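You operate a simulated robot arm through the tools that you are given. There is no shell and no other tool. Be economical: measure what you need, move in short steps, check, and stop when the job is done.

You run a simulated two-armed robot. Do the job below in one go: nothing can be reset, and whatever is moved stays where it is left.

## Task
Hold the tall orange tube, draw the rod, light the black lamp.
Fine: the rod goes in the tall black can, the tube in the yellow cell of the blue three-cell tray; hold the lamp as you press; the lit lamp ends in the yellow tray. Set down upright: tall orange tube, black lamp.

The check looks at the end state, three seconds after you hand in, the way a careful person would. Anything else that was tipped, shoved, dropped, spilled or broken makes it a failure.

## Robot
Two 7-joint arms with two-finger parallel grippers on one trunk, on a base that drives. Base frame: it is fixed to the floor where the robot stands at the start and does not move with it; the origin is under the middle of the robot, x ahead of it, y to its left, z up. Readings come in mm, degrees, newtons and seconds.
The left shoulder is at the start at [60, 143, 926], the right one opposite. Places, roughly: black gauge knob [900, -100, 1400]; black knob of the red clamp [500, 0, 500]; button of the black lamp [500, -300, 900]; button of the red lamp [900, 200, 1300]; green button of the orange meter [900, 100, 1300]; inside of the tall black can [600, -100, 800]; inside of the yellow tray [500, -600, 800]; purple bracket (6x6x5 cm) [500, 0, 400]; purple tube (7x7x13 cm) [500, 500, 500]; red clamp (8x8x12 cm) [500, 0, 400]; small black core (15x6x12 cm) [500, 100, 500]; tall grey tube (7x7x19 cm) [500, 300, 400]; tall orange tube (7x7x19 cm) [500, 100, 900]; teal bung (6x6x8 cm) [500, 500, 500]; white button of the orange meter [900, 0, 1300]; yellow cell of the blue three-cell tray [500, 500, 800]. Payload 1.57 kg a hand.
The tool frame of a hand sits at the grasp point between the pads (the TCP): z along the fingers, y along the line on which they close. The tips reach 30 mm beyond it. The gripper opens to 110 mm. The fingers are 24 mm wide and 12 mm thick; the gripper's body (48 by 112 mm) begins 78 mm behind the TCP.
Orientation is that of the tool frame in the base frame, as a unit quaternion [w, x, y, z]. With the fingers straight down and closing along the base's y, the tool's x points along the base's -x, its y along +y and its z along -z.

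## Interface
- The arms move only by the tool move_arm. It takes "left_deltas", "right_deltas" or both (then of equal length, played together; a hand with none holds still); each is a list of rows, each a list of 7 numbers: the shift along the tool's x, y, z in units of 25 mm (1.0 is 25 mm), then the turn, a rotation vector about the tool's x, y, z in units of 5 degrees (1.0 is 5 degrees), then the gripper command, from -1 (shut) to 1 (fully open), values between in proportion. In form: [[x, y, z, wx, wy, wz, jaw], ...]. A call has 1 to 20 rows; each row shifts and turns the commanded pose from where the row before left it, along the tool's axes as they then stand. A call with a number of a shift or a turn outside -1 to 1 is refused whole. Each row takes 0.2 s and may step no farther than 50 mm and 8.6 degrees from the row before; otherwise, or with a gripper value out of range, the whole call is refused. A pose out of reach is approached as far as the arm can. The call stops where the force on the tool passes 40 N (or 10 N more than at its start, if that is more) or the arm is blocked; 0.2 s more then pass. The fingers move at their own pace (about 45 mm/s each) and stop on an object; they squeeze with about 34 N. The grip force told is the motor's: it shows also when the fingers shut on nothing. Time passes only in rows, and 0.2 s behind the last, so rows that do not move let the fingers close. It gives the time, the measured TCP pose, the force on the tool (base axes), the opening and the grip force at its end, in the units of the frame above (readings bear some noise), with the torque about the TCP (base axes, N m) and any sound that the robot's microphone picked up.
- Cameras (640 x 400 px; columns grow to the right, rows downward): "scene" is now at [42, -14.3, 1533.9]; the picture's right is [-0.20, -0.98, 0.00], its down [-0.78, 0.15, -0.61] and it looks along [0.60, -0.12, -0.79] (base axes); focal length 258 px, centre (320, 200). "left" rides on the left gripper at [70, -16, -141] in its tool frame; the picture's right is [0.23, 0.97, 0.00], its down [-0.86, 0.20, -0.48] and it looks along [-0.47, 0.11, 0.88] (tool axes); focal length 222 px, centre (320, 200). "right" rides on the right gripper at [70, 16, -141] in its tool frame; the picture's right is [-0.23, 0.97, 0.00], its down [-0.85, -0.20, -0.48] and it looks along [-0.47, -0.11, 0.88] (tool axes); focal length 222 px, centre (320, 200). There is no depth. A picture from a camera that has moved, and an enlarged one, comes with that camera's place and axes in the base frame and with its lens.
- capture(camera): a new picture of that camera. The clock stands still meanwhile.
- raise_lower(by): slides the trunk up (or, below 0, down) by that many mm; the arms and the scene camera ride with it, the base frame stays. It gives what a move gives, with no picture.
- base_move(legs): drives the robot by 1 to 6 legs, each [ahead, left, turn to the left] in mm, mm and degrees, along the robot's own axes; the way and the turn of a leg run together, so that a leg with both is an arc; at most 1500 mm and 180 degrees a leg. The arms and the cameras ride along, it lands a little off, and it stops where it bumps. It gives what a move gives.
- turn_head(pan, tilt): turns the head with the scene camera to pan (to the left, within 86 degrees either way) and tilt (down, from -29 to 69), counted from straight ahead of the robot. It gives what a move gives.
- inspect(camera, box): a new picture of the part [left, top, right, bottom] of that camera's present view, enlarged. The clock stands still meanwhile.
- job_done(): hands the job in; it is judged then, once.

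Go step by step. Nothing tells you exact positions but the pictures and the camera data: compare them with the known pose of the tool, close in by small moves and look again before you grip or let go. The budget is 120 turns and 108 pictures, counting those below and the enlarged ones. Unless the task says otherwise, let go and move clear before handing in.

The tools are called after ">>>" as name(argument=value, ...) on one line, values as JSON. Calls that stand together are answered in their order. move_arm: Moves the arms, as the interface text tells. Its arguments: {"type":"object","properties":{"left_deltas":{"type":"array"},"right_deltas":{"type":"array"}},"required":[]} The other tools are called the same way: raise_lower (by) slides the trunk up or down; base_move (legs) drives the base; turn_head (pan, tilt) turns the head that bears the scene camera; capture (camera) takes a picture; inspect (camera, box) takes an enlarged picture of a part of a camera's view; job_done () hands the job in.

At the start:

```text
clock: 0.0
left_eef_pos: [519.5, 113.2, 1097.3]
left_tcp_rot: [0.002, 0.0, 1.0, 0.0]
left_force: [0.5, 0.3, 0.3]
left_ft_torque: [-0.05, -0.03, 0.04]
left_width: 110.0
left_grasp_force: 0.1
right_eef_pos: [389.7, -248.5, 1098.7]
right_tcp_rot: [0.0, 0.0, 1.0, 0.0]
right_force: [-0.3, 0.1, 0.4]
right_ft_torque: [0.02, 0.01, 0.0]
right_width: 110.2
right_grasp_force: 0.1
trunk travel left (down, up): [-525.0, 65.0]
robot x, y, heading: [-0.2, -1.7, -0.3]
head pan, tilt: [-11.2, 52.5]
```

scene: 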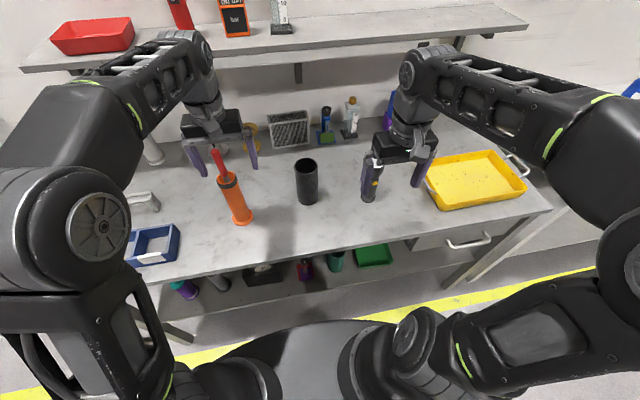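
right: 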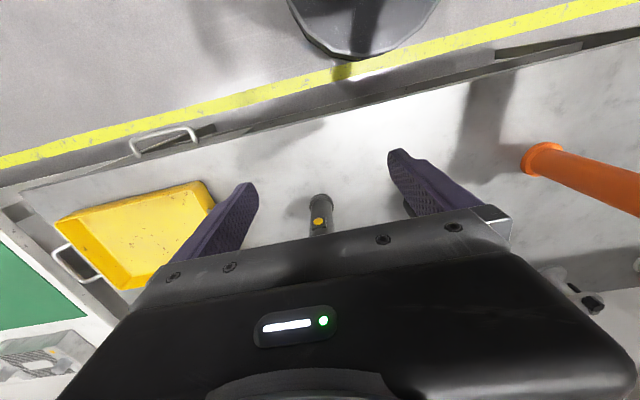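
left: 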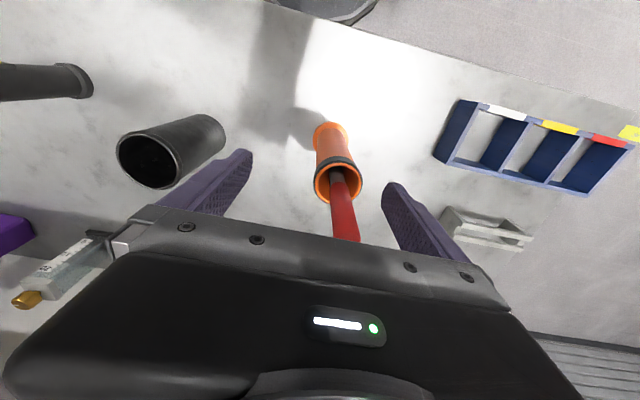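

I see the orange tube with the red rod below the left hand, the can in the middle, the black lamp under the right hand, and the trays at either side. I'll take enlarged views to measure them.

>>> inspect(camera="scene", box=[180, 120, 340, 240])

>>> inspect(camera="left", box=[260, 90, 420, 260])

>>> inspect(camera="right", box=[240, 140, 400, 240])

>>> inspect(camera="scene", box=[340, 120, 540, 245])

```text
3.33 times, centred on (260, 180) of scene
camera zoom: at [42.0, -14.3, 1533.9], right [-0.2, -0.98, 0.0], down [-0.78, 0.15, -0.61], along [0.6, -0.12, -0.79], focal length 862 px, centre (520, 267)
```

zoom: 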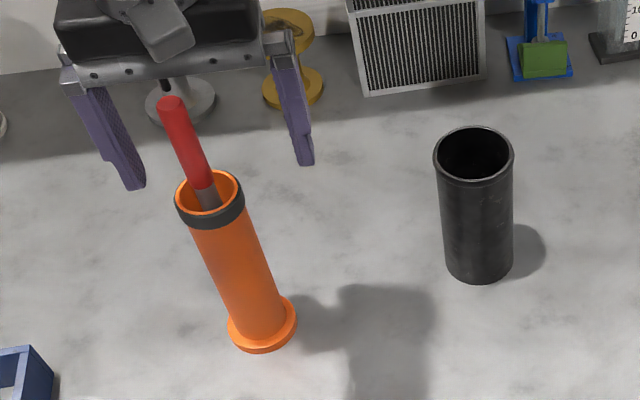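

```text
2.35 times, centred on (340, 175) of left
camera zoom: at [450.3, 97.0, 1239.6], right [-0.23, 0.97, 0.0], down [0.85, 0.2, 0.48], along [0.47, 0.11, -0.88], focal length 523 px, centre (273, 259)
```

zoom: 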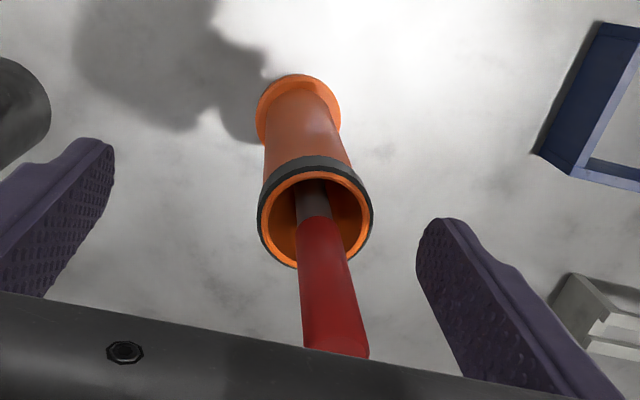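

```text
4.00 times, centred on (320, 190) of right
camera zoom: at [319.9, -230.3, 1239.1], right [0.23, 0.97, 0.0], down [0.85, -0.2, 0.48], along [0.47, -0.11, -0.88], focal length 888 px, centre (320, 240)
```

zoom: 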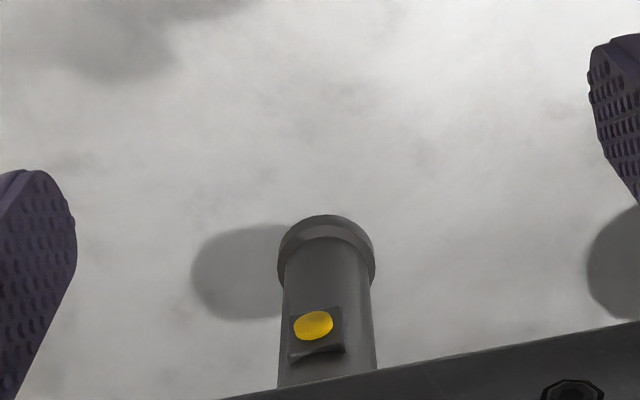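

```text
3.20 times, centred on (440, 182) of scene
camera zoom: at [42.0, -14.3, 1533.9], right [-0.2, -0.98, 0.0], down [-0.78, 0.15, -0.61], along [0.6, -0.12, -0.79], focal length 827 px, centre (-64, 256)
```

zoom: 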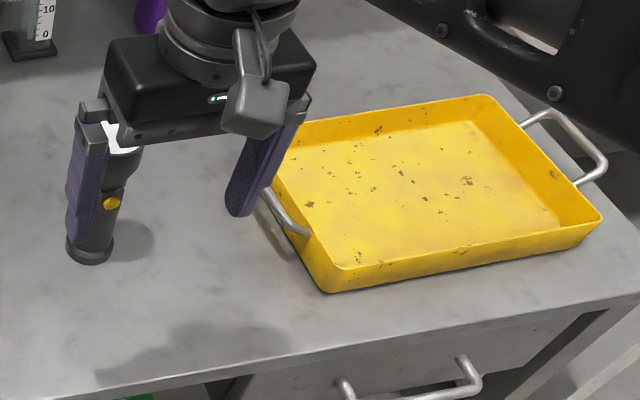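

Tube axis is at about [533,134], with its foot at z≈855, top at 1041 and rod top at about 1140. The can is at about [573,-75] with its rim at 1004, and the lamp at about [530,-278]. I back the left hand off and pitch it forward for a side grip on the tube.

>>> move_arm(left_deltas=[[0.5, 0, -1, 0, 0, 0, 1], [1, 0, -1, 0, 0, 0, 1], [1, 0, 0, 0, 0, 0, 1], [1, 0, 0, 0, 0, 0, 1], [1, 0, 0, 0, 0, 0, 1], [1, 0, 0, 0, 0, 0, 1], [1, 0, 0, 0, 0, 0, 1], [0, 0, 0, 0, -1, 0, 1], [0, 0, 0, 0, -1, 0, 1], [0, 0, 0, 0, -1, 0, 1], [0, 0, 0, 0, -1, 0, 1], [0, 0, 0, 0, -1, 0, 1], [0, 0, 0, 0, -1, 0, 1], [0, 0, 0, 0, -1, 0, 1], [0, 0, 0, 0, -1, 0, 1], [0, 0, 0, 0, -1, 0, 1], [0, 0, 0, 0, -1, 0, 1], [0, 0, 0, 0, -1, 0, 1]])

>>> base_move(legs=[[0, 110, 0]])

>>> capture(camera="scene")

>>> capture(camera="left")

```text
clock: 3.8
left_eef_pos: [413.3, 102.2, 1118.2]
left_tcp_rot: [0.463, -0.001, 0.887, 0.001]
left_force: [-1.3, 0.5, -0.5]
left_ft_torque: [0.01, 0.0, 0.0]
left_width: 110.0
left_grasp_force: 0.1
left hand out of reach, approached as far as the arm can: row 1, 2, 17, 18
right_eef_pos: [389.3, -247.1, 1097.4]
right_tcp_rot: [0.0, 0.0, 1.0, 0.0]
right_force: [0.1, -0.4, 1.0]
right_ft_torque: [-0.01, -0.04, -0.03]
right_width: 109.8
right_grasp_force: 0.0
trunk travel left (down, up): [-525.0, 65.0]
robot x, y, heading: [2.3, 3.8, 0.1]
head pan, tilt: [-11.2, 52.5]
```

```text
clock: 5.0
left_eef_pos: [413.3, 214.3, 1117.8]
left_tcp_rot: [0.463, -0.001, 0.886, 0.0]
left_force: [0.4, 0.8, -0.6]
left_ft_torque: [0.01, 0.0, -0.02]
left_width: 110.0
left_grasp_force: 0.1
right_eef_pos: [390.7, -136.6, 1098.1]
right_tcp_rot: [0.0, 0.0, 1.0, 0.0]
right_force: [-0.8, 0.6, 0.1]
right_ft_torque: [-0.08, 0.03, -0.03]
right_width: 110.0
right_grasp_force: 0.1
trunk travel left (down, up): [-525.0, 65.0]
robot x, y, heading: [1.7, 111.6, -0.0]
head pan, tilt: [-11.2, 52.5]
```

```text
100 pictures are left
camera scene: at [41.9, 96.8, 1533.9], right [-0.19, -0.98, 0.0], down [-0.78, 0.15, -0.61], along [0.6, -0.12, -0.79], focal length 258 px, centre (320, 200)
```

scene: 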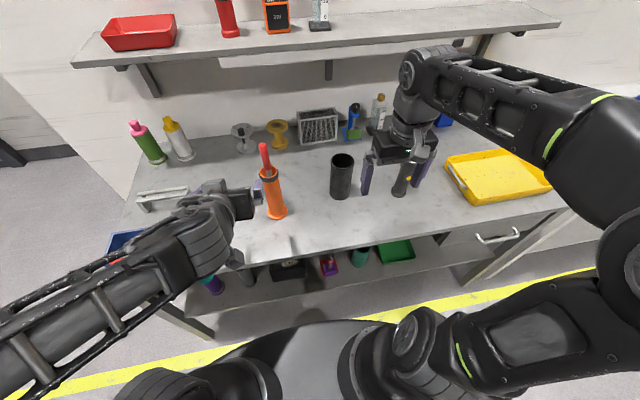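

```text
99 pictures are left
camera left: at [257.2, 197.3, 1141.5], right [-0.13, 0.97, -0.19], down [0.1, 0.2, 0.97], along [0.99, 0.11, -0.12], focal length 222 px, centre (320, 200)
```

left: 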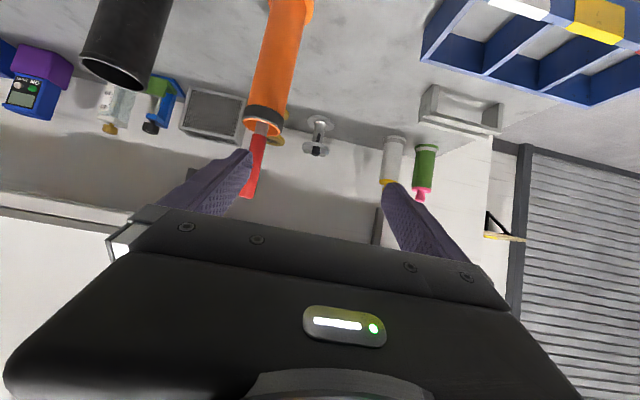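

The left hand is pitched at 55°. To keep the two hands apart at the tube I'll yaw the left so it comes from the left and the right so it comes from the right. I raise the trunk first for height.

>>> raise_lower(by=60)

>>> move_arm(left_deltas=[[0, 0, 0, 0.821, 0, 0.571, 1], [0, 0, 0, 0.821, 0, 0.571, 1], [0, 0, 0, 0.821, 0, 0.571, 1], [0, 0, 0, 0.821, 0, 0.571, 1], [0, 0, 0, 0.821, 0, 0.571, 1], [0, 0, 0, 0.821, 0, 0.571, 1], [0, 0, 0, 0.821, 0, 0.571, 1], [0, 0, 0, 0.821, 0, 0.571, 1], [0, 0, 0, 0, 0, 0, 1], [0, 0, 0, 0, 0, 0, 1], [0, 0, 0, 0, 0, 0, 1], [0, 0, 0, 0, 0, 0, 1], [0, 0, 0, 0, 0, 0, 1], [0, 0, 0, 0, 0, 0, 1], [0, 0, 0, 0, 0, 0, 1], [0, 0, 0, 0, 0, 0, 1], [0, 0, 0, 0, 0, 0, 1], [0, 0, 0, 0, 0, 0, 1], [0, 0, 0, 0, 0, 0, 1]], right_deltas=[[0, 0, 0, 0, -1, 0, 1], [0, 0, 0, 0, -1, 0, 1], [0, 0, 0, 0, -1, 0, 1], [0, 0, 0, 0, -1, 0, 1], [0, 0, 0, 0, -1, 0, 1], [0, 0, 0, 0, -1, 0, 1], [0, 0, 0, 0, -1, 0, 1], [0, 0, 0, 0, -1, 0, 1], [0, 0, 0, 0, -1, 0, 1], [0, 0, 0, 0, -1, 0, 1], [0, 0, 0, 0, -1, 0, 1], [0, 0, 0, -0.821, 0, -0.571, 1], [0, 0, 0, -0.821, 0, -0.571, 1], [0, 0, 0, -0.821, 0, -0.571, 1], [0, 0, 0, -0.821, 0, -0.571, 1], [0, 0, 0, -0.821, 0, -0.571, 1], [0, 0, 0, -0.821, 0, -0.571, 1], [0, 0, 0, -0.821, 0, -0.571, 1], [0, 0, 0, -0.821, 0, -0.571, 1]])

>>> capture(camera="scene")

>>> capture(camera="left")

>>> capture(camera="right")

```text
clock: 6.0
left_eef_pos: [412.6, 213.1, 1177.8]
left_tcp_rot: [0.462, 0.0, 0.887, 0.0]
left_force: [-1.0, 0.3, 0.4]
left_ft_torque: [-0.01, -0.04, 0.0]
left_width: 109.9
left_grasp_force: 0.0
right_eef_pos: [391.4, -137.2, 1157.9]
right_tcp_rot: [0.0, 0.0, 1.0, 0.001]
right_force: [-0.4, 0.0, 0.1]
right_ft_torque: [0.01, 0.01, 0.02]
right_width: 110.0
right_grasp_force: 0.0
trunk travel left (down, up): [-585.0, 5.0]
robot x, y, heading: [1.0, 112.1, 0.2]
head pan, tilt: [-11.2, 52.5]
```

```text
clock: 10.0
left_eef_pos: [418.2, 210.1, 1182.8]
left_tcp_rot: [0.435, 0.302, 0.834, -0.158]
left_force: [-0.6, 0.2, 0.7]
left_ft_torque: [0.02, 0.02, -0.03]
left_width: 109.8
left_grasp_force: 0.1
left hand out of reach, approached as far as the arm can: row 1, 2
right_eef_pos: [416.5, -146.9, 1189.7]
right_tcp_rot: [0.434, -0.303, 0.833, 0.16]
right_force: [0.3, 0.4, -1.3]
right_ft_torque: [-0.03, 0.0, -0.03]
right_width: 110.0
right_grasp_force: 0.1
right hand out of reach, approached as far as the arm can: row 10, 11
trunk travel left (down, up): [-585.0, 5.0]
robot x, y, heading: [0.2, 111.4, -0.1]
head pan, tilt: [-11.2, 52.5]
```

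```text
98 pictures are left
camera scene: at [42.2, 94.4, 1593.8], right [-0.19, -0.98, 0.0], down [-0.78, 0.15, -0.61], along [0.6, -0.12, -0.79], focal length 258 px, centre (320, 200)
```

scene: 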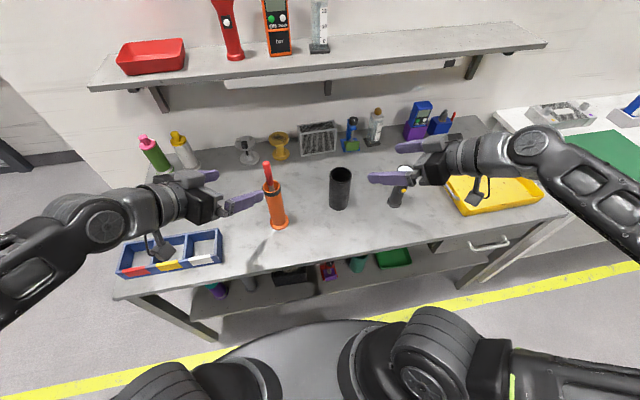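

```text
97 pictures are left
camera left: at [288.8, 297.7, 1208.5], right [0.52, 0.83, -0.19], down [0.2, 0.09, 0.97], along [0.83, -0.55, -0.12], focal length 222 px, centre (320, 200)
```

left: 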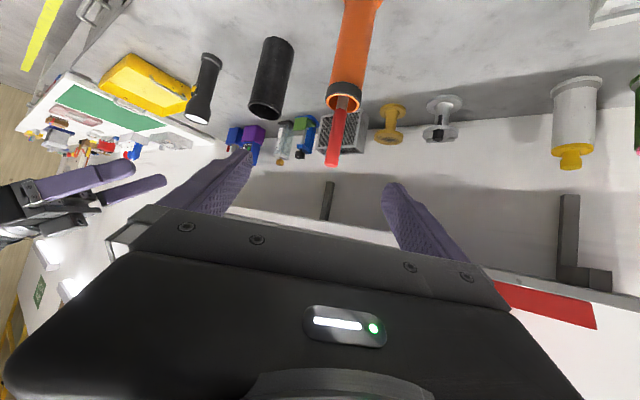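

```text
96 pictures are left
camera right: at [286.5, -234.9, 1213.1], right [-0.53, 0.83, 0.19], down [0.2, -0.09, 0.97], along [0.83, 0.55, -0.12], focal length 222 px, centre (320, 200)
```

right: 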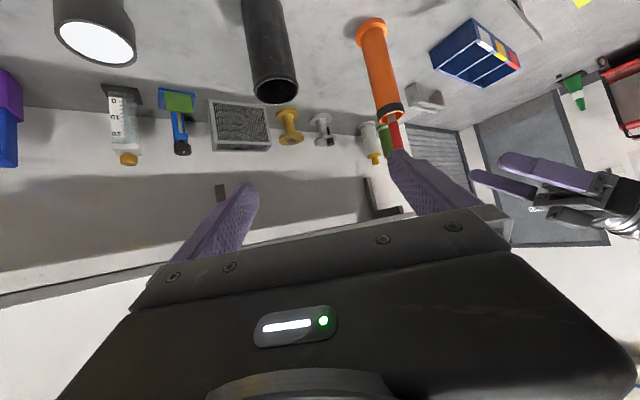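

Both hands are posed well. I bring the left to a stand-off in front of the tube and re-measure.

>>> move_arm(left_deltas=[[0.744, 0.127, 0.808, 0, 0, 0, 1], [0.744, 0.127, 0.808, 0, 0, 0, 1], [0.744, 0.127, 0.808, 0, 0, 0, 1], [0.744, 0.127, 0.808, 0, 0, 0, 1], [0.744, 0.127, 0.808, 0, 0, 0, 1]])

>>> capture(camera="left")

>>> inspect(camera="scene", box=[180, 140, 340, 240])

```text
clock: 11.2
left_eef_pos: [461.1, 202.2, 1053.7]
left_tcp_rot: [0.435, 0.302, 0.833, -0.159]
left_force: [-0.6, 0.2, 0.0]
left_ft_torque: [-0.01, -0.01, 0.01]
left_width: 109.9
left_grasp_force: 0.0
left hand out of reach, approached as far as the arm can: row 3, 4
right_eef_pos: [417.1, -147.1, 1189.2]
right_tcp_rot: [0.435, -0.302, 0.833, 0.159]
right_force: [1.5, -0.2, -0.4]
right_ft_torque: [0.0, -0.01, 0.02]
right_width: 110.1
right_grasp_force: 0.0
trunk travel left (down, up): [-585.0, 5.0]
robot x, y, heading: [0.1, 112.3, -0.0]
head pan, tilt: [-11.2, 52.5]
```

```text
95 pictures are left
camera left: at [331.2, 288.0, 1077.8], right [0.53, 0.83, -0.19], down [0.2, 0.09, 0.97], along [0.83, -0.55, -0.12], focal length 222 px, centre (320, 200)
```

left: 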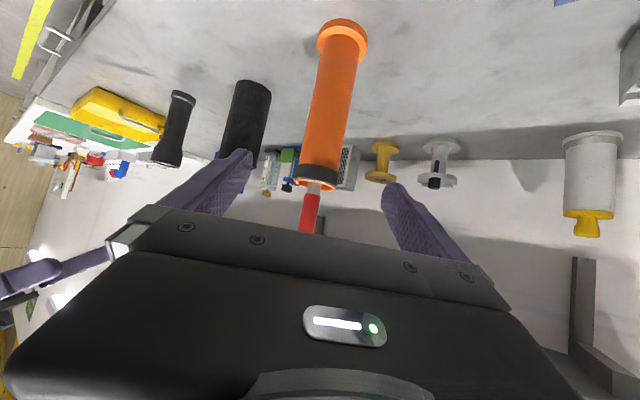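

```text
4.00 times, centred on (260, 190) of scene
camera zoom: at [42.6, 94.8, 1593.9], right [-0.19, -0.98, 0.0], down [-0.78, 0.15, -0.61], along [0.6, -0.12, -0.79], focal length 1034 px, centre (560, 240)
```

zoom: 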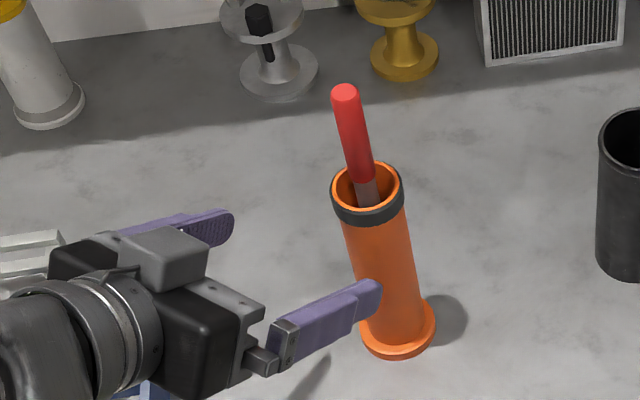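

Scene and left-hand views agree on the tube to within about 10 mm. I approach most of the way and look before closing.

>>> move_arm(left_deltas=[[0.1, -0.02, 0.9, 0, 0, 0, 1], [0.1, -0.02, 0.9, 0, 0, 0, 1], [0.1, -0.02, 0.9, 0, 0, 0, 1], [0.1, -0.02, 0.5, 0, 0, 0, 1]])

>>> capture(camera="left")

>>> inspect(camera="scene", box=[180, 140, 340, 240])

```text
clock: 12.2
left_eef_pos: [504.8, 161.7, 997.7]
left_tcp_rot: [0.435, 0.302, 0.834, -0.157]
left_force: [0.7, -0.5, -0.1]
left_ft_torque: [-0.01, 0.01, 0.0]
left_width: 109.7
left_grasp_force: 0.1
right_eef_pos: [417.0, -146.8, 1190.1]
right_tcp_rot: [0.434, -0.303, 0.834, 0.159]
right_force: [0.7, 0.4, 0.0]
right_ft_torque: [0.0, 0.01, 0.02]
right_width: 109.9
right_grasp_force: 0.0
trunk travel left (down, up): [-585.0, 5.0]
robot x, y, heading: [-4.6, 107.1, 0.1]
head pan, tilt: [-11.2, 52.5]
```

```text
93 pictures are left
camera left: at [374.4, 249.1, 1022.1], right [0.52, 0.83, -0.19], down [0.2, 0.09, 0.97], along [0.83, -0.55, -0.12], focal length 222 px, centre (320, 200)
```

left: 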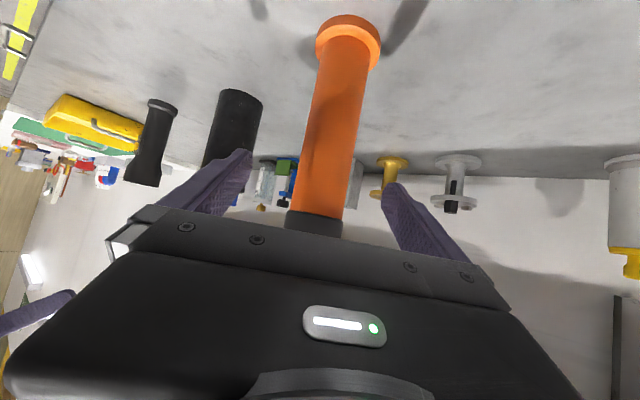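

```text
4.00 times, centred on (260, 190) of scene
camera zoom: at [42.0, 94.8, 1593.9], right [-0.19, -0.98, 0.0], down [-0.78, 0.15, -0.61], along [0.6, -0.12, -0.79], focal length 1034 px, centre (560, 240)
```

zoom: 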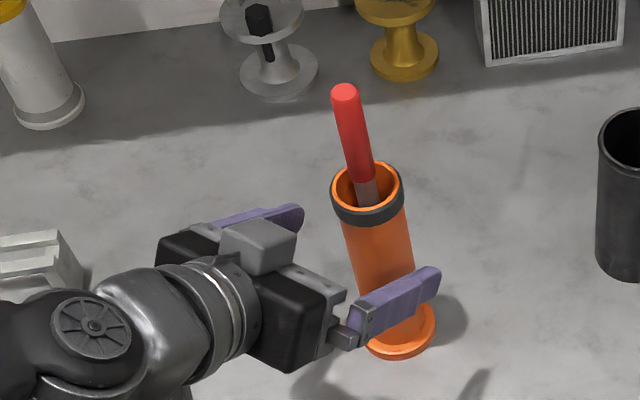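

The tube is centred between the fingers and about 34 mm further forward. I advance along the fingers and close.

>>> move_arm(left_deltas=[[0, 0, 0.7, 0, 0, 0, 1], [0, 0, 0.7, 0, 0, 0, 1], [0, 0, 0.1, 0, 0, 0, 1], [0, 0, 0, 0, 0, 0, -1], [0, 0, 0, 0, 0, 0, -1], [0, 0, 0, 0, 0, 0, -1], [0, 0, 0, 0, 0, 0, -1], [0, 0, 0, 0, 0, 0, -1]])

>>> inspect(camera="scene", box=[180, 140, 340, 240])

>>> capture(camera="right")

```text
clock: 14.0
left_eef_pos: [527.5, 143.5, 978.5]
left_tcp_rot: [0.434, 0.303, 0.833, -0.159]
left_force: [0.2, 0.1, -0.3]
left_ft_torque: [-0.12, 0.14, -0.11]
left_width: 45.9
left_grasp_force: 25.3
right_eef_pos: [415.5, -147.0, 1189.4]
right_tcp_rot: [0.434, -0.302, 0.834, 0.16]
right_force: [0.1, -0.8, 0.1]
right_ft_torque: [-0.02, 0.0, 0.0]
right_width: 109.9
right_grasp_force: 0.1
trunk travel left (down, up): [-585.0, 5.0]
robot x, y, heading: [-1.3, 106.6, -0.3]
head pan, tilt: [-11.2, 52.5]
```

```text
4.00 times, centred on (260, 190) of scene
camera zoom: at [41.9, 94.8, 1593.8], right [-0.19, -0.98, 0.0], down [-0.78, 0.15, -0.61], along [0.6, -0.12, -0.79], focal length 1034 px, centre (560, 240)
```

zoom: 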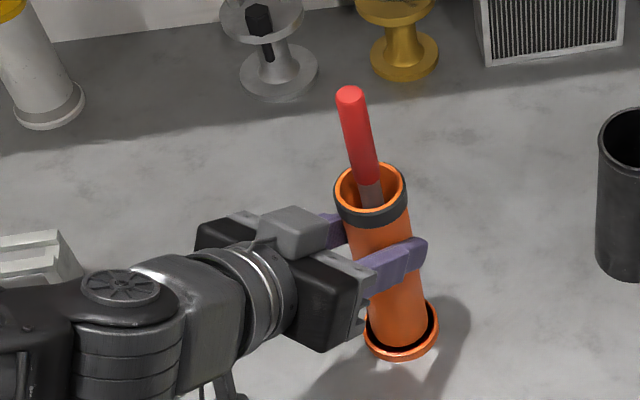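

```text
90 pictures are left
camera right: at [286.1, -234.4, 1213.3], right [-0.53, 0.83, 0.19], down [0.2, -0.09, 0.97], along [0.83, 0.55, -0.12], focal length 222 px, centre (320, 200)
```

right: 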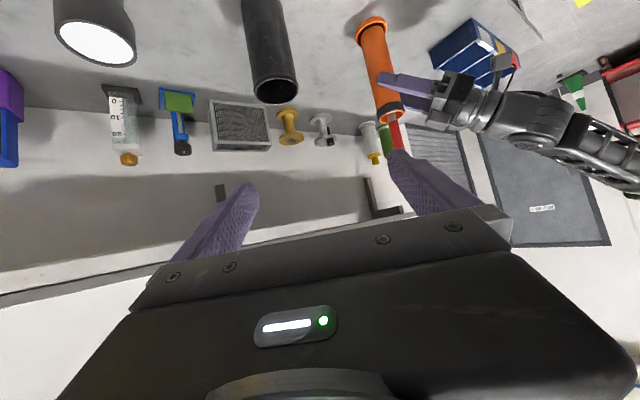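

The tube is gripped at 46 mm width. I check the foot, where a dark ring has appeared.

>>> inspect(camera="scene", box=[250, 195, 310, 240])

>>> inspect(camera="right", box=[340, 0, 440, 170])

>>> inspect(camera="left", box=[260, 0, 400, 200])

```text
8.89 times, centred on (280, 218) of scene
camera zoom: at [41.9, 94.8, 1593.8], right [-0.19, -0.98, 0.0], down [-0.78, 0.15, -0.61], along [0.6, -0.12, -0.79], focal length 2298 px, centre (676, 44)
```

zoom: 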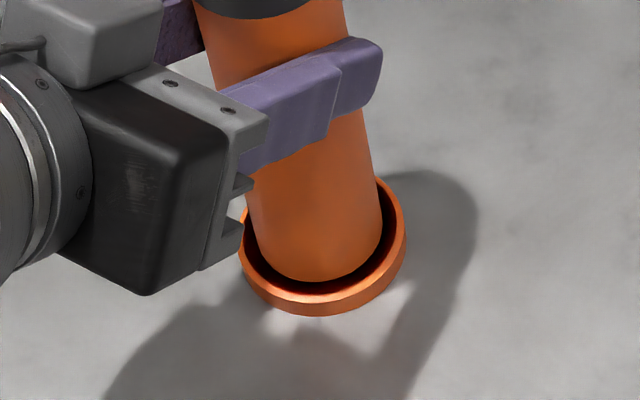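

```text
2.35 times, centred on (390, 85) of right
camera zoom: at [286.1, -234.4, 1213.3], right [-0.53, 0.83, 0.19], down [0.2, -0.09, 0.97], along [0.83, 0.55, -0.12], focal length 523 px, centre (155, 471)
```

zoom: 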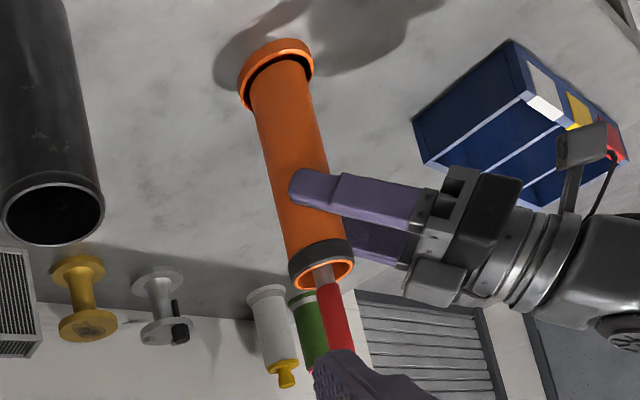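

```text
2.00 times, centred on (330, 100) of left
camera zoom: at [397.9, 231.0, 1002.0], right [0.52, 0.83, -0.19], down [0.2, 0.09, 0.97], along [0.83, -0.55, -0.12], focal length 444 px, centre (300, 400)
```

zoom: 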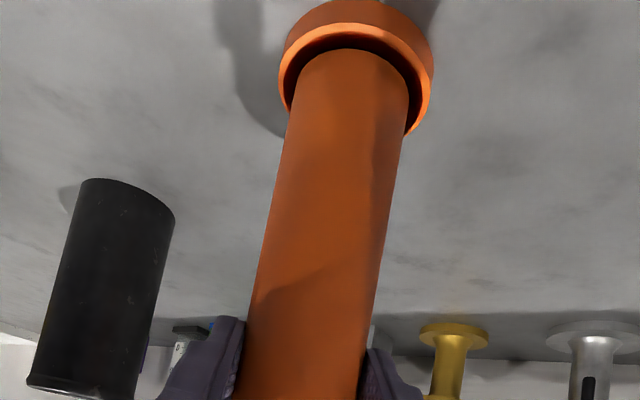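

The dark ring is probably just shadow on the flange; I'll re-check once it's lifted. Next the right hand goes to a stand-off before the rod handle with a narrower opening.

>>> move_arm(right_deltas=[[-0.417, 0.719, 0.761, 0, 0, 0, 0.1], [-0.417, 0.719, 0.761, 0, 0, 0, 0.1], [-0.417, 0.719, 0.761, 0, 0, 0, 0.1], [-0.417, 0.719, 0.761, 0, 0, 0, 0.1], [-0.417, 0.719, 0.761, 0, 0, 0, 0.1], [-0.417, 0.719, 0.761, 0, 0, 0, 0.1], [-0.417, 0.719, 0.761, 0, 0, 0, 0.1], [-0.417, 0.719, 0.761, 0, 0, 0, 0.1]])

>>> capture(camera="right")

>>> inspect(camera="scene", box=[180, 140, 340, 240])

```text
clock: 15.8
left_eef_pos: [527.9, 144.5, 977.1]
left_tcp_rot: [0.435, 0.302, 0.834, -0.159]
left_force: [0.8, 0.5, 0.3]
left_ft_torque: [0.01, -0.02, 0.0]
left_width: 44.5
left_grasp_force: 34.0
right_eef_pos: [455.5, 77.4, 1173.3]
right_tcp_rot: [0.434, -0.301, 0.834, 0.159]
right_force: [0.3, -0.2, 0.5]
right_ft_torque: [-0.01, 0.0, 0.03]
right_width: 60.7
right_grasp_force: 0.0
trunk travel left (down, up): [-585.0, 5.0]
robot x, y, heading: [-0.5, 110.6, 0.0]
head pan, tilt: [-11.2, 52.5]
```

```text
86 pictures are left
camera right: at [325.2, -10.5, 1197.1], right [-0.52, 0.83, 0.19], down [0.2, -0.09, 0.97], along [0.83, 0.55, -0.12], focal length 222 px, centre (320, 200)
```

right: 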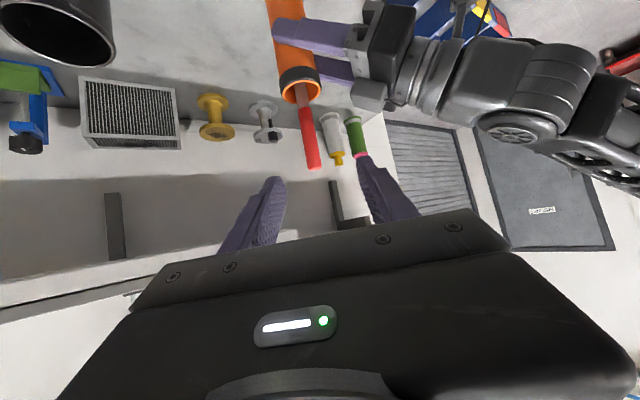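

```text
4.00 times, centred on (260, 190) of scene
camera zoom: at [42.2, 95.5, 1593.9], right [-0.19, -0.98, 0.0], down [-0.78, 0.15, -0.61], along [0.6, -0.12, -0.79], focal length 1034 px, centre (560, 240)
```

zoom: 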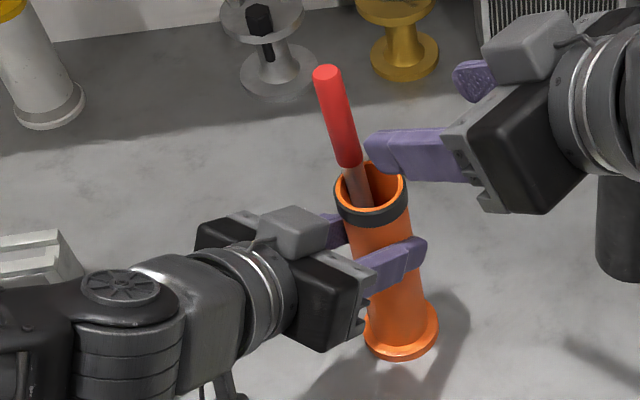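

The rod now leans to the left and stands a little higher than before, and the foot looks normal again. I look closer before touching it.

>>> inspect(camera="right", box=[220, 40, 400, 240])

>>> inspect(camera="scene", box=[240, 145, 300, 235])

```text
2.00 times, centred on (310, 140) of right
camera zoom: at [325.2, -10.5, 1197.1], right [-0.52, 0.83, 0.19], down [0.2, -0.09, 0.97], along [0.83, 0.55, -0.12], focal length 444 px, centre (340, 320)
```

zoom: 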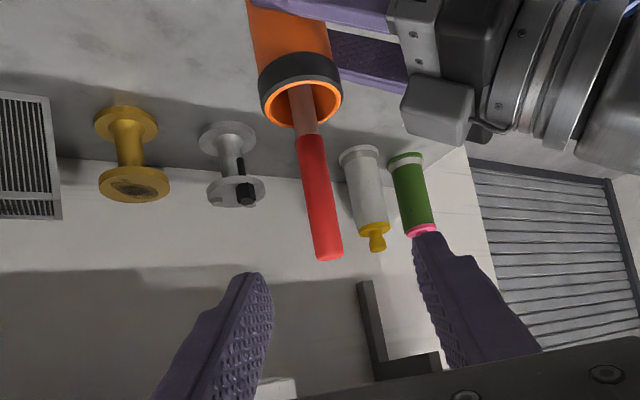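

```text
4.44 times, centred on (270, 190) of scene
camera zoom: at [42.2, 95.5, 1593.9], right [-0.19, -0.98, 0.0], down [-0.78, 0.15, -0.61], along [0.6, -0.12, -0.79], focal length 1149 px, centre (542, 244)
```

zoom: 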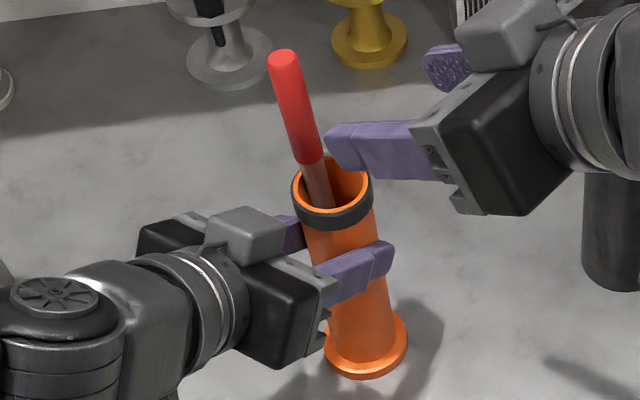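

The rod handle now spans roughly z 1060–1140 and sits about 9 mm to the right of the hand's centre line. I close in part way and look again.

>>> move_arm(right_deltas=[[0, -0.15, 0.8, 0, 0, 0, 0.2], [0, -0.15, 0.8, 0, 0, 0, 0.2], [0, 0, 0.8, 0, 0, 0, 0.2]])

>>> capture(camera="right")

>>> inspect(camera="scene", box=[220, 130, 340, 235])

```text
clock: 16.6
left_eef_pos: [528.8, 144.4, 977.8]
left_tcp_rot: [0.435, 0.302, 0.833, -0.159]
left_force: [0.9, -0.1, 0.3]
left_ft_torque: [0.0, -0.05, 0.03]
left_width: 44.5
left_grasp_force: 33.9
right_eef_pos: [498.6, 101.3, 1136.2]
right_tcp_rot: [0.434, -0.302, 0.834, 0.158]
right_force: [-0.2, 0.3, 1.2]
right_ft_torque: [-0.01, 0.0, 0.01]
right_width: 66.2
right_grasp_force: 0.0
trunk travel left (down, up): [-585.0, 5.0]
robot x, y, heading: [1.9, 109.0, -0.1]
head pan, tilt: [-11.2, 52.5]
```

```text
82 pictures are left
camera right: at [367.2, 14.1, 1160.3], right [-0.52, 0.83, 0.19], down [0.2, -0.09, 0.97], along [0.83, 0.55, -0.12], focal length 222 px, centre (320, 200)
```

right: 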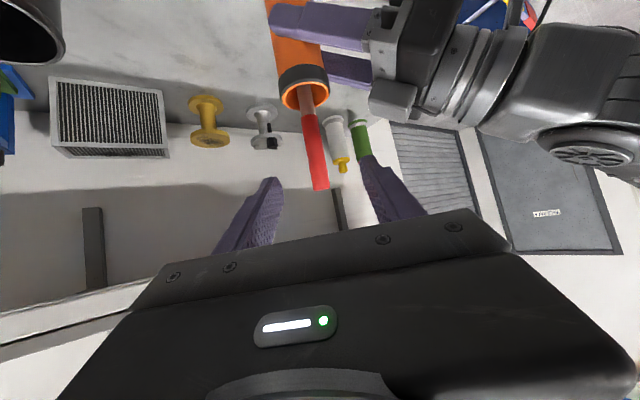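

```text
3.81 times, centred on (280, 182) of scene
camera zoom: at [42.3, 95.5, 1593.9], right [-0.19, -0.98, 0.0], down [-0.78, 0.15, -0.61], along [0.6, -0.12, -0.79], focal length 985 px, centre (472, 267)
```

zoom: 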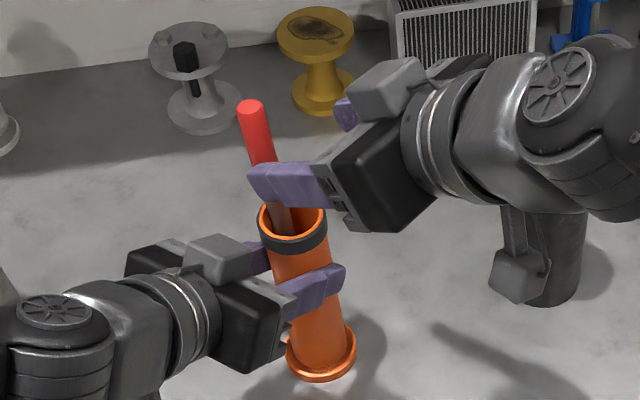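

The rod is centred between the right fingers. I advance about 50 mm and close on the handle.

>>> move_arm(right_deltas=[[0, 0, 0.7, 0, 0, 0, 0.2], [0, 0, 0.7, 0, 0, 0, 0.2], [0, 0, 0.6, 0, 0, 0, 0.2], [0, 0, 0, 0, 0, 0, -1], [0, 0, 0, 0, 0, 0, -1], [0, 0, 0, 0, 0, 0, -1], [0, 0, 0, 0, 0, 0, -1], [0, 0, 0, 0, 0, 0, -1]])

>>> capture(camera="right")

>>> inspect(camera="scene", box=[220, 130, 340, 235])

```text
clock: 18.4
left_eef_pos: [527.3, 143.1, 977.3]
left_tcp_rot: [0.434, 0.302, 0.834, -0.158]
left_force: [0.0, -0.3, 0.2]
left_ft_torque: [0.0, 0.02, -0.03]
left_width: 44.3
left_grasp_force: 34.0
right_eef_pos: [527.5, 125.1, 1109.3]
right_tcp_rot: [0.434, -0.303, 0.834, 0.159]
right_force: [0.0, -0.4, 1.0]
right_ft_torque: [0.0, 0.02, 0.05]
right_width: 0.0
right_grasp_force: 21.3
trunk travel left (down, up): [-585.0, 5.0]
robot x, y, heading: [1.0, 107.0, -0.1]
head pan, tilt: [-11.2, 52.5]
```

```text
80 pictures are left
camera right: at [398.0, 38.0, 1131.6], right [-0.53, 0.83, 0.19], down [0.2, -0.09, 0.97], along [0.83, 0.55, -0.12], focal length 222 px, centre (320, 200)
```

right: 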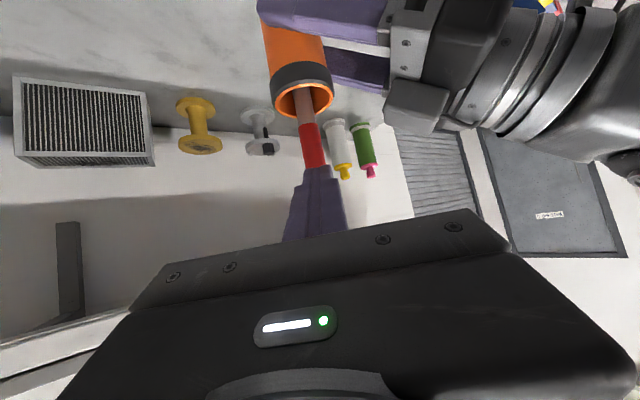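

```text
3.81 times, centred on (280, 182) of scene
camera zoom: at [42.0, 94.9, 1593.9], right [-0.19, -0.98, 0.0], down [-0.78, 0.15, -0.61], along [0.6, -0.12, -0.79], focal length 985 px, centre (472, 267)
```

zoom: 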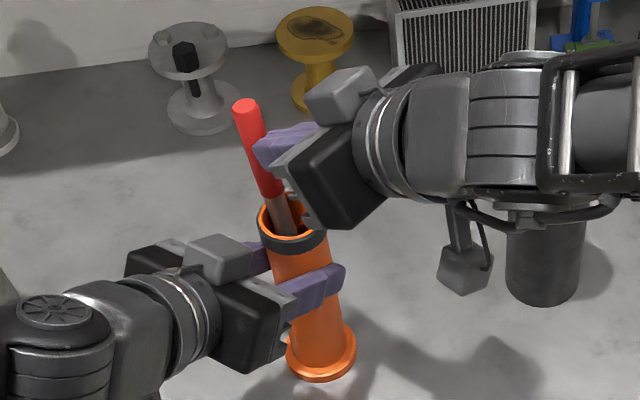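

The fingers closed just short of the rod, which leans away from the hand. I back off slightly, open, then look again.

>>> move_arm(right_deltas=[[0, 0, -0.6, 0, 0, 0, -1], [0, 0, 0, 0, 0, 0, 0.2], [0, 0, 0, 0, 0, 0, 0.2], [0, 0, 0, 0, 0, 0, 0.2], [0, 0, 0, 0, 0, 0, 0.2]])

>>> move_arm(right_deltas=[[-0.3, 0, 0.8, 0, 0, 0, 0.2], [-0.2, 0, 0.7, 0, 0, 0, 0.2]])

>>> capture(camera="right")

>>> inspect(camera="scene", box=[220, 130, 340, 235])

```text
clock: 19.6
left_eef_pos: [527.6, 143.9, 977.4]
left_tcp_rot: [0.435, 0.302, 0.833, -0.159]
left_force: [1.0, 0.9, -0.9]
left_ft_torque: [0.0, 0.0, -0.03]
left_width: 44.6
left_grasp_force: 34.4
right_eef_pos: [518.6, 118.1, 1117.4]
right_tcp_rot: [0.434, -0.302, 0.834, 0.16]
right_force: [1.0, 0.9, -0.7]
right_ft_torque: [0.0, -0.02, -0.01]
right_width: 65.9
right_grasp_force: 0.0
trunk travel left (down, up): [-585.0, 5.0]
robot x, y, heading: [0.7, 110.8, 0.0]
head pan, tilt: [-11.2, 52.5]
```

```text
clock: 20.2
left_eef_pos: [528.8, 144.0, 977.1]
left_tcp_rot: [0.435, 0.303, 0.833, -0.159]
left_force: [-0.1, 0.4, 0.5]
left_ft_torque: [0.0, -0.02, 0.02]
left_width: 44.3
left_grasp_force: 33.8
right_eef_pos: [549.1, 144.6, 1104.5]
right_tcp_rot: [0.434, -0.302, 0.834, 0.159]
right_force: [0.1, 0.4, 0.2]
right_ft_torque: [0.0, 0.0, 0.0]
right_width: 65.9
right_grasp_force: 0.1
trunk travel left (down, up): [-585.0, 5.0]
robot x, y, heading: [2.8, 107.0, -0.0]
head pan, tilt: [-11.2, 52.5]
```

```text
78 pictures are left
camera right: at [419.4, 57.1, 1128.3], right [-0.53, 0.83, 0.19], down [0.2, -0.09, 0.97], along [0.83, 0.55, -0.12], focal length 222 px, centre (320, 200)
```

right: 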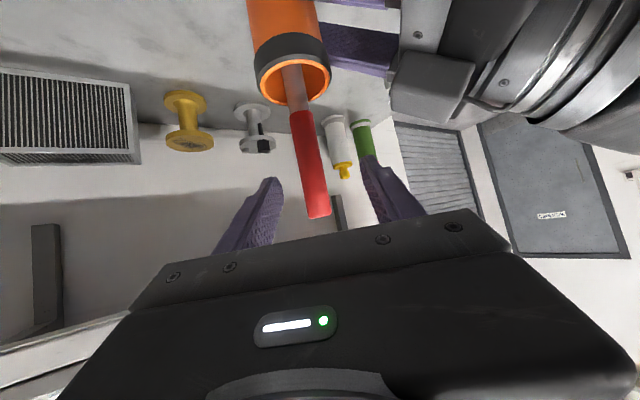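

```text
3.81 times, centred on (280, 182) of scene
camera zoom: at [42.2, 95.2, 1593.9], right [-0.19, -0.98, 0.0], down [-0.78, 0.15, -0.61], along [0.6, -0.12, -0.79], focal length 985 px, centre (472, 267)
```

zoom: 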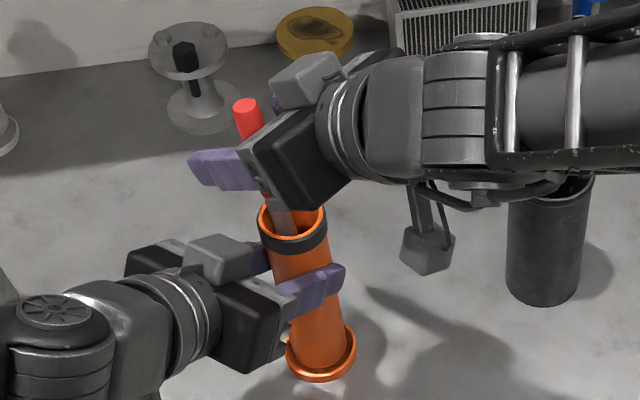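

The rod now lies well inside the fingers near the grasp point, so I close.

>>> move_arm(right_deltas=[[0, 0, 0.2, 0, 0, 0, 0.2], [0, 0, 0, 0, 0, 0, -1], [0, 0, 0, 0, 0, 0, -1], [0, 0, 0, 0, 0, 0, -1], [0, 0, 0, 0, 0, 0, -1], [0, 0, 0, 0, 0, 0, -1]])

>>> capture(camera="right")

>>> inspect(camera="scene", box=[220, 130, 340, 235])

```text
clock: 21.6
left_eef_pos: [527.9, 144.5, 977.8]
left_tcp_rot: [0.434, 0.303, 0.834, -0.158]
left_force: [-0.4, 0.2, -1.5]
left_ft_torque: [0.02, 0.05, -0.02]
left_width: 44.0
left_grasp_force: 34.1
right_eef_pos: [552.0, 146.8, 1102.4]
right_tcp_rot: [0.434, -0.302, 0.834, 0.159]
right_force: [-0.7, -1.1, 0.0]
right_ft_torque: [0.01, 0.02, 0.02]
right_width: 16.6
right_grasp_force: 32.3
trunk travel left (down, up): [-585.0, 5.0]
robot x, y, heading: [2.5, 112.2, 0.1]
head pan, tilt: [-11.2, 52.5]
```

```text
76 pictures are left
camera right: at [421.8, 59.0, 1126.3], right [-0.53, 0.83, 0.19], down [0.2, -0.09, 0.97], along [0.83, 0.55, -0.12], focal length 222 px, centre (320, 200)
```

right: 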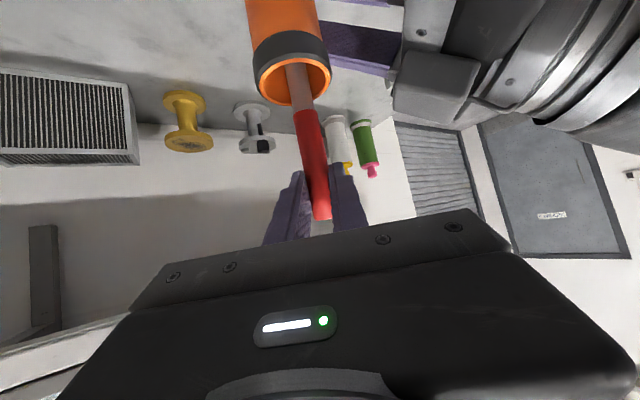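

```text
3.81 times, centred on (280, 182) of scene
camera zoom: at [42.1, 94.9, 1593.9], right [-0.19, -0.98, 0.0], down [-0.78, 0.15, -0.61], along [0.6, -0.12, -0.79], focal length 985 px, centre (472, 267)
```

zoom: 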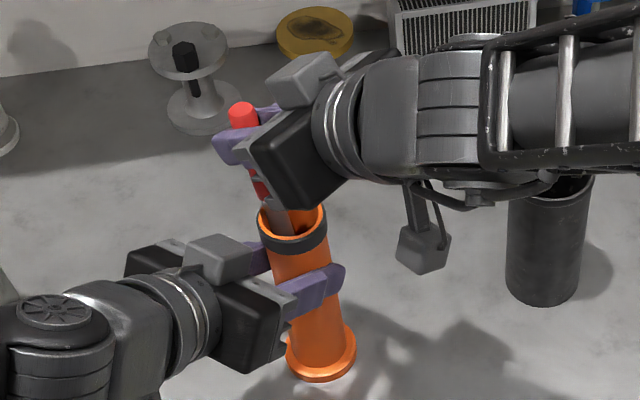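

The rod is gripped at 16.6 mm. I draw it straight up in steps.

>>> move_arm(right_deltas=[[-0.4, 0, -0.28, 0, 0, 0, -1], [-0.6, 0, -0.417, 0, 0, 0, -1], [-0.6, 0, -0.417, 0, 0, 0, -1], [-0.6, 0, -0.417, 0, 0, 0, -1], [-0.6, 0, -0.417, 0, 0, 0, -1]])

>>> inspect(camera="scene", box=[220, 110, 340, 235])

```text
clock: 22.8
left_eef_pos: [526.8, 143.8, 978.8]
left_tcp_rot: [0.435, 0.302, 0.833, -0.159]
left_force: [-0.1, 0.2, 0.6]
left_ft_torque: [0.01, 0.04, -0.01]
left_width: 44.2
left_grasp_force: 33.9
right_eef_pos: [551.8, 144.4, 1189.5]
right_tcp_rot: [0.435, -0.301, 0.834, 0.16]
right_force: [-1.1, 0.2, -0.9]
right_ft_torque: [-0.01, 0.02, -0.03]
right_width: 16.8
right_grasp_force: 32.3
trunk travel left (down, up): [-585.0, 5.0]
robot x, y, heading: [-0.8, 111.6, -0.1]
head pan, tilt: [-11.2, 52.5]
```

```text
3.20 times, centred on (280, 172) of scene
camera zoom: at [41.9, 94.7, 1593.8], right [-0.19, -0.98, 0.0], down [-0.78, 0.15, -0.61], along [0.6, -0.12, -0.79], focal length 827 px, centre (448, 288)
```

zoom: 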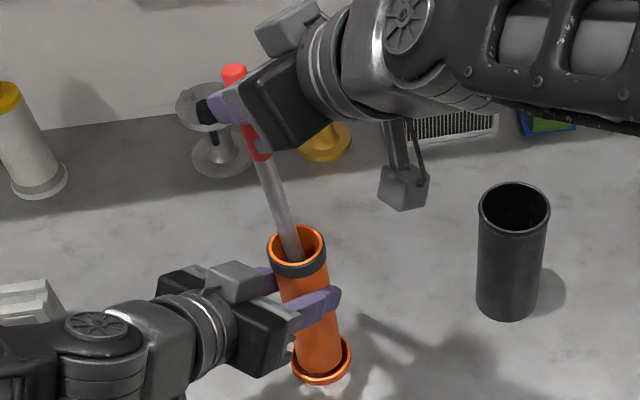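

The rod is coming out freely with negligible force. I continue upward.

>>> move_arm(right_deltas=[[-0.65, 0, -0.45, 0, 0, 0, -1], [-0.65, 0, -0.45, 0, 0, 0, -1], [-0.65, 0, -0.45, 0, 0, 0, -1], [-0.65, 0, -0.45, 0, 0, 0, -1], [-0.65, 0, -0.45, 0, 0, 0, -1]])

>>> capture(camera="scene")

>>> capture(camera="right")

```text
clock: 24.0
left_eef_pos: [528.3, 143.6, 978.3]
left_tcp_rot: [0.434, 0.303, 0.833, -0.159]
left_force: [-0.2, 0.2, -0.1]
left_ft_torque: [0.0, 0.0, 0.01]
left_width: 43.6
left_grasp_force: 34.2
right_eef_pos: [552.5, 145.7, 1284.8]
right_tcp_rot: [0.435, -0.302, 0.833, 0.159]
right_force: [-0.2, -0.1, -0.8]
right_ft_torque: [0.01, 0.01, -0.03]
right_width: 16.8
right_grasp_force: 31.2
trunk travel left (down, up): [-585.0, 5.0]
robot x, y, heading: [-0.5, 110.0, 0.0]
head pan, tilt: [-11.2, 52.5]
```

```text
73 pictures are left
camera scene: at [42.0, 94.9, 1593.8], right [-0.19, -0.98, 0.0], down [-0.78, 0.15, -0.61], along [0.6, -0.12, -0.79], focal length 258 px, centre (320, 200)
```

scene: 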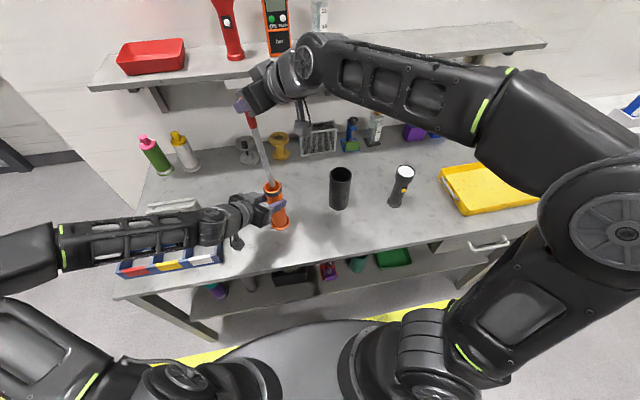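

```text
72 pictures are left
camera right: at [422.9, 59.0, 1309.7], right [-0.52, 0.83, 0.19], down [0.2, -0.09, 0.97], along [0.83, 0.55, -0.12], focal length 222 px, centre (320, 200)
```

right: 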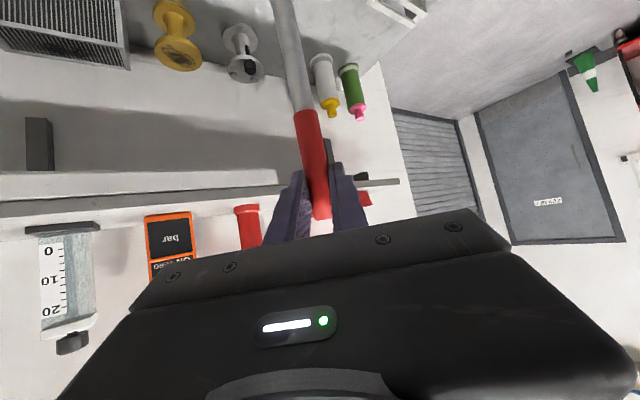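

I check whether the rod end is clear of the tube mouth.

>>> inspect(camera="scene", box=[220, 90, 320, 240])

```text
2.67 times, centred on (270, 165) of scene
camera zoom: at [42.0, 94.9, 1593.8], right [-0.19, -0.98, 0.0], down [-0.78, 0.15, -0.61], along [0.6, -0.12, -0.79], focal length 690 px, centre (453, 293)
```

zoom: 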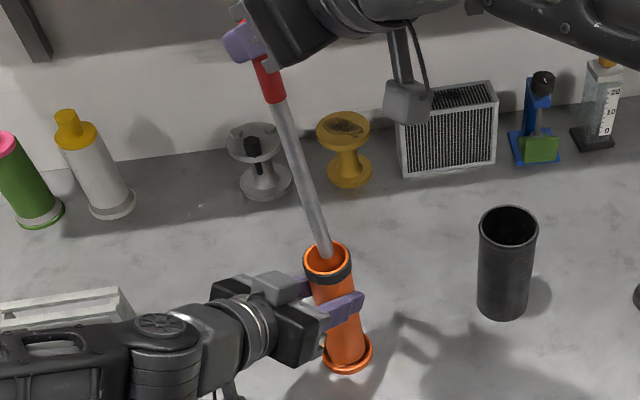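

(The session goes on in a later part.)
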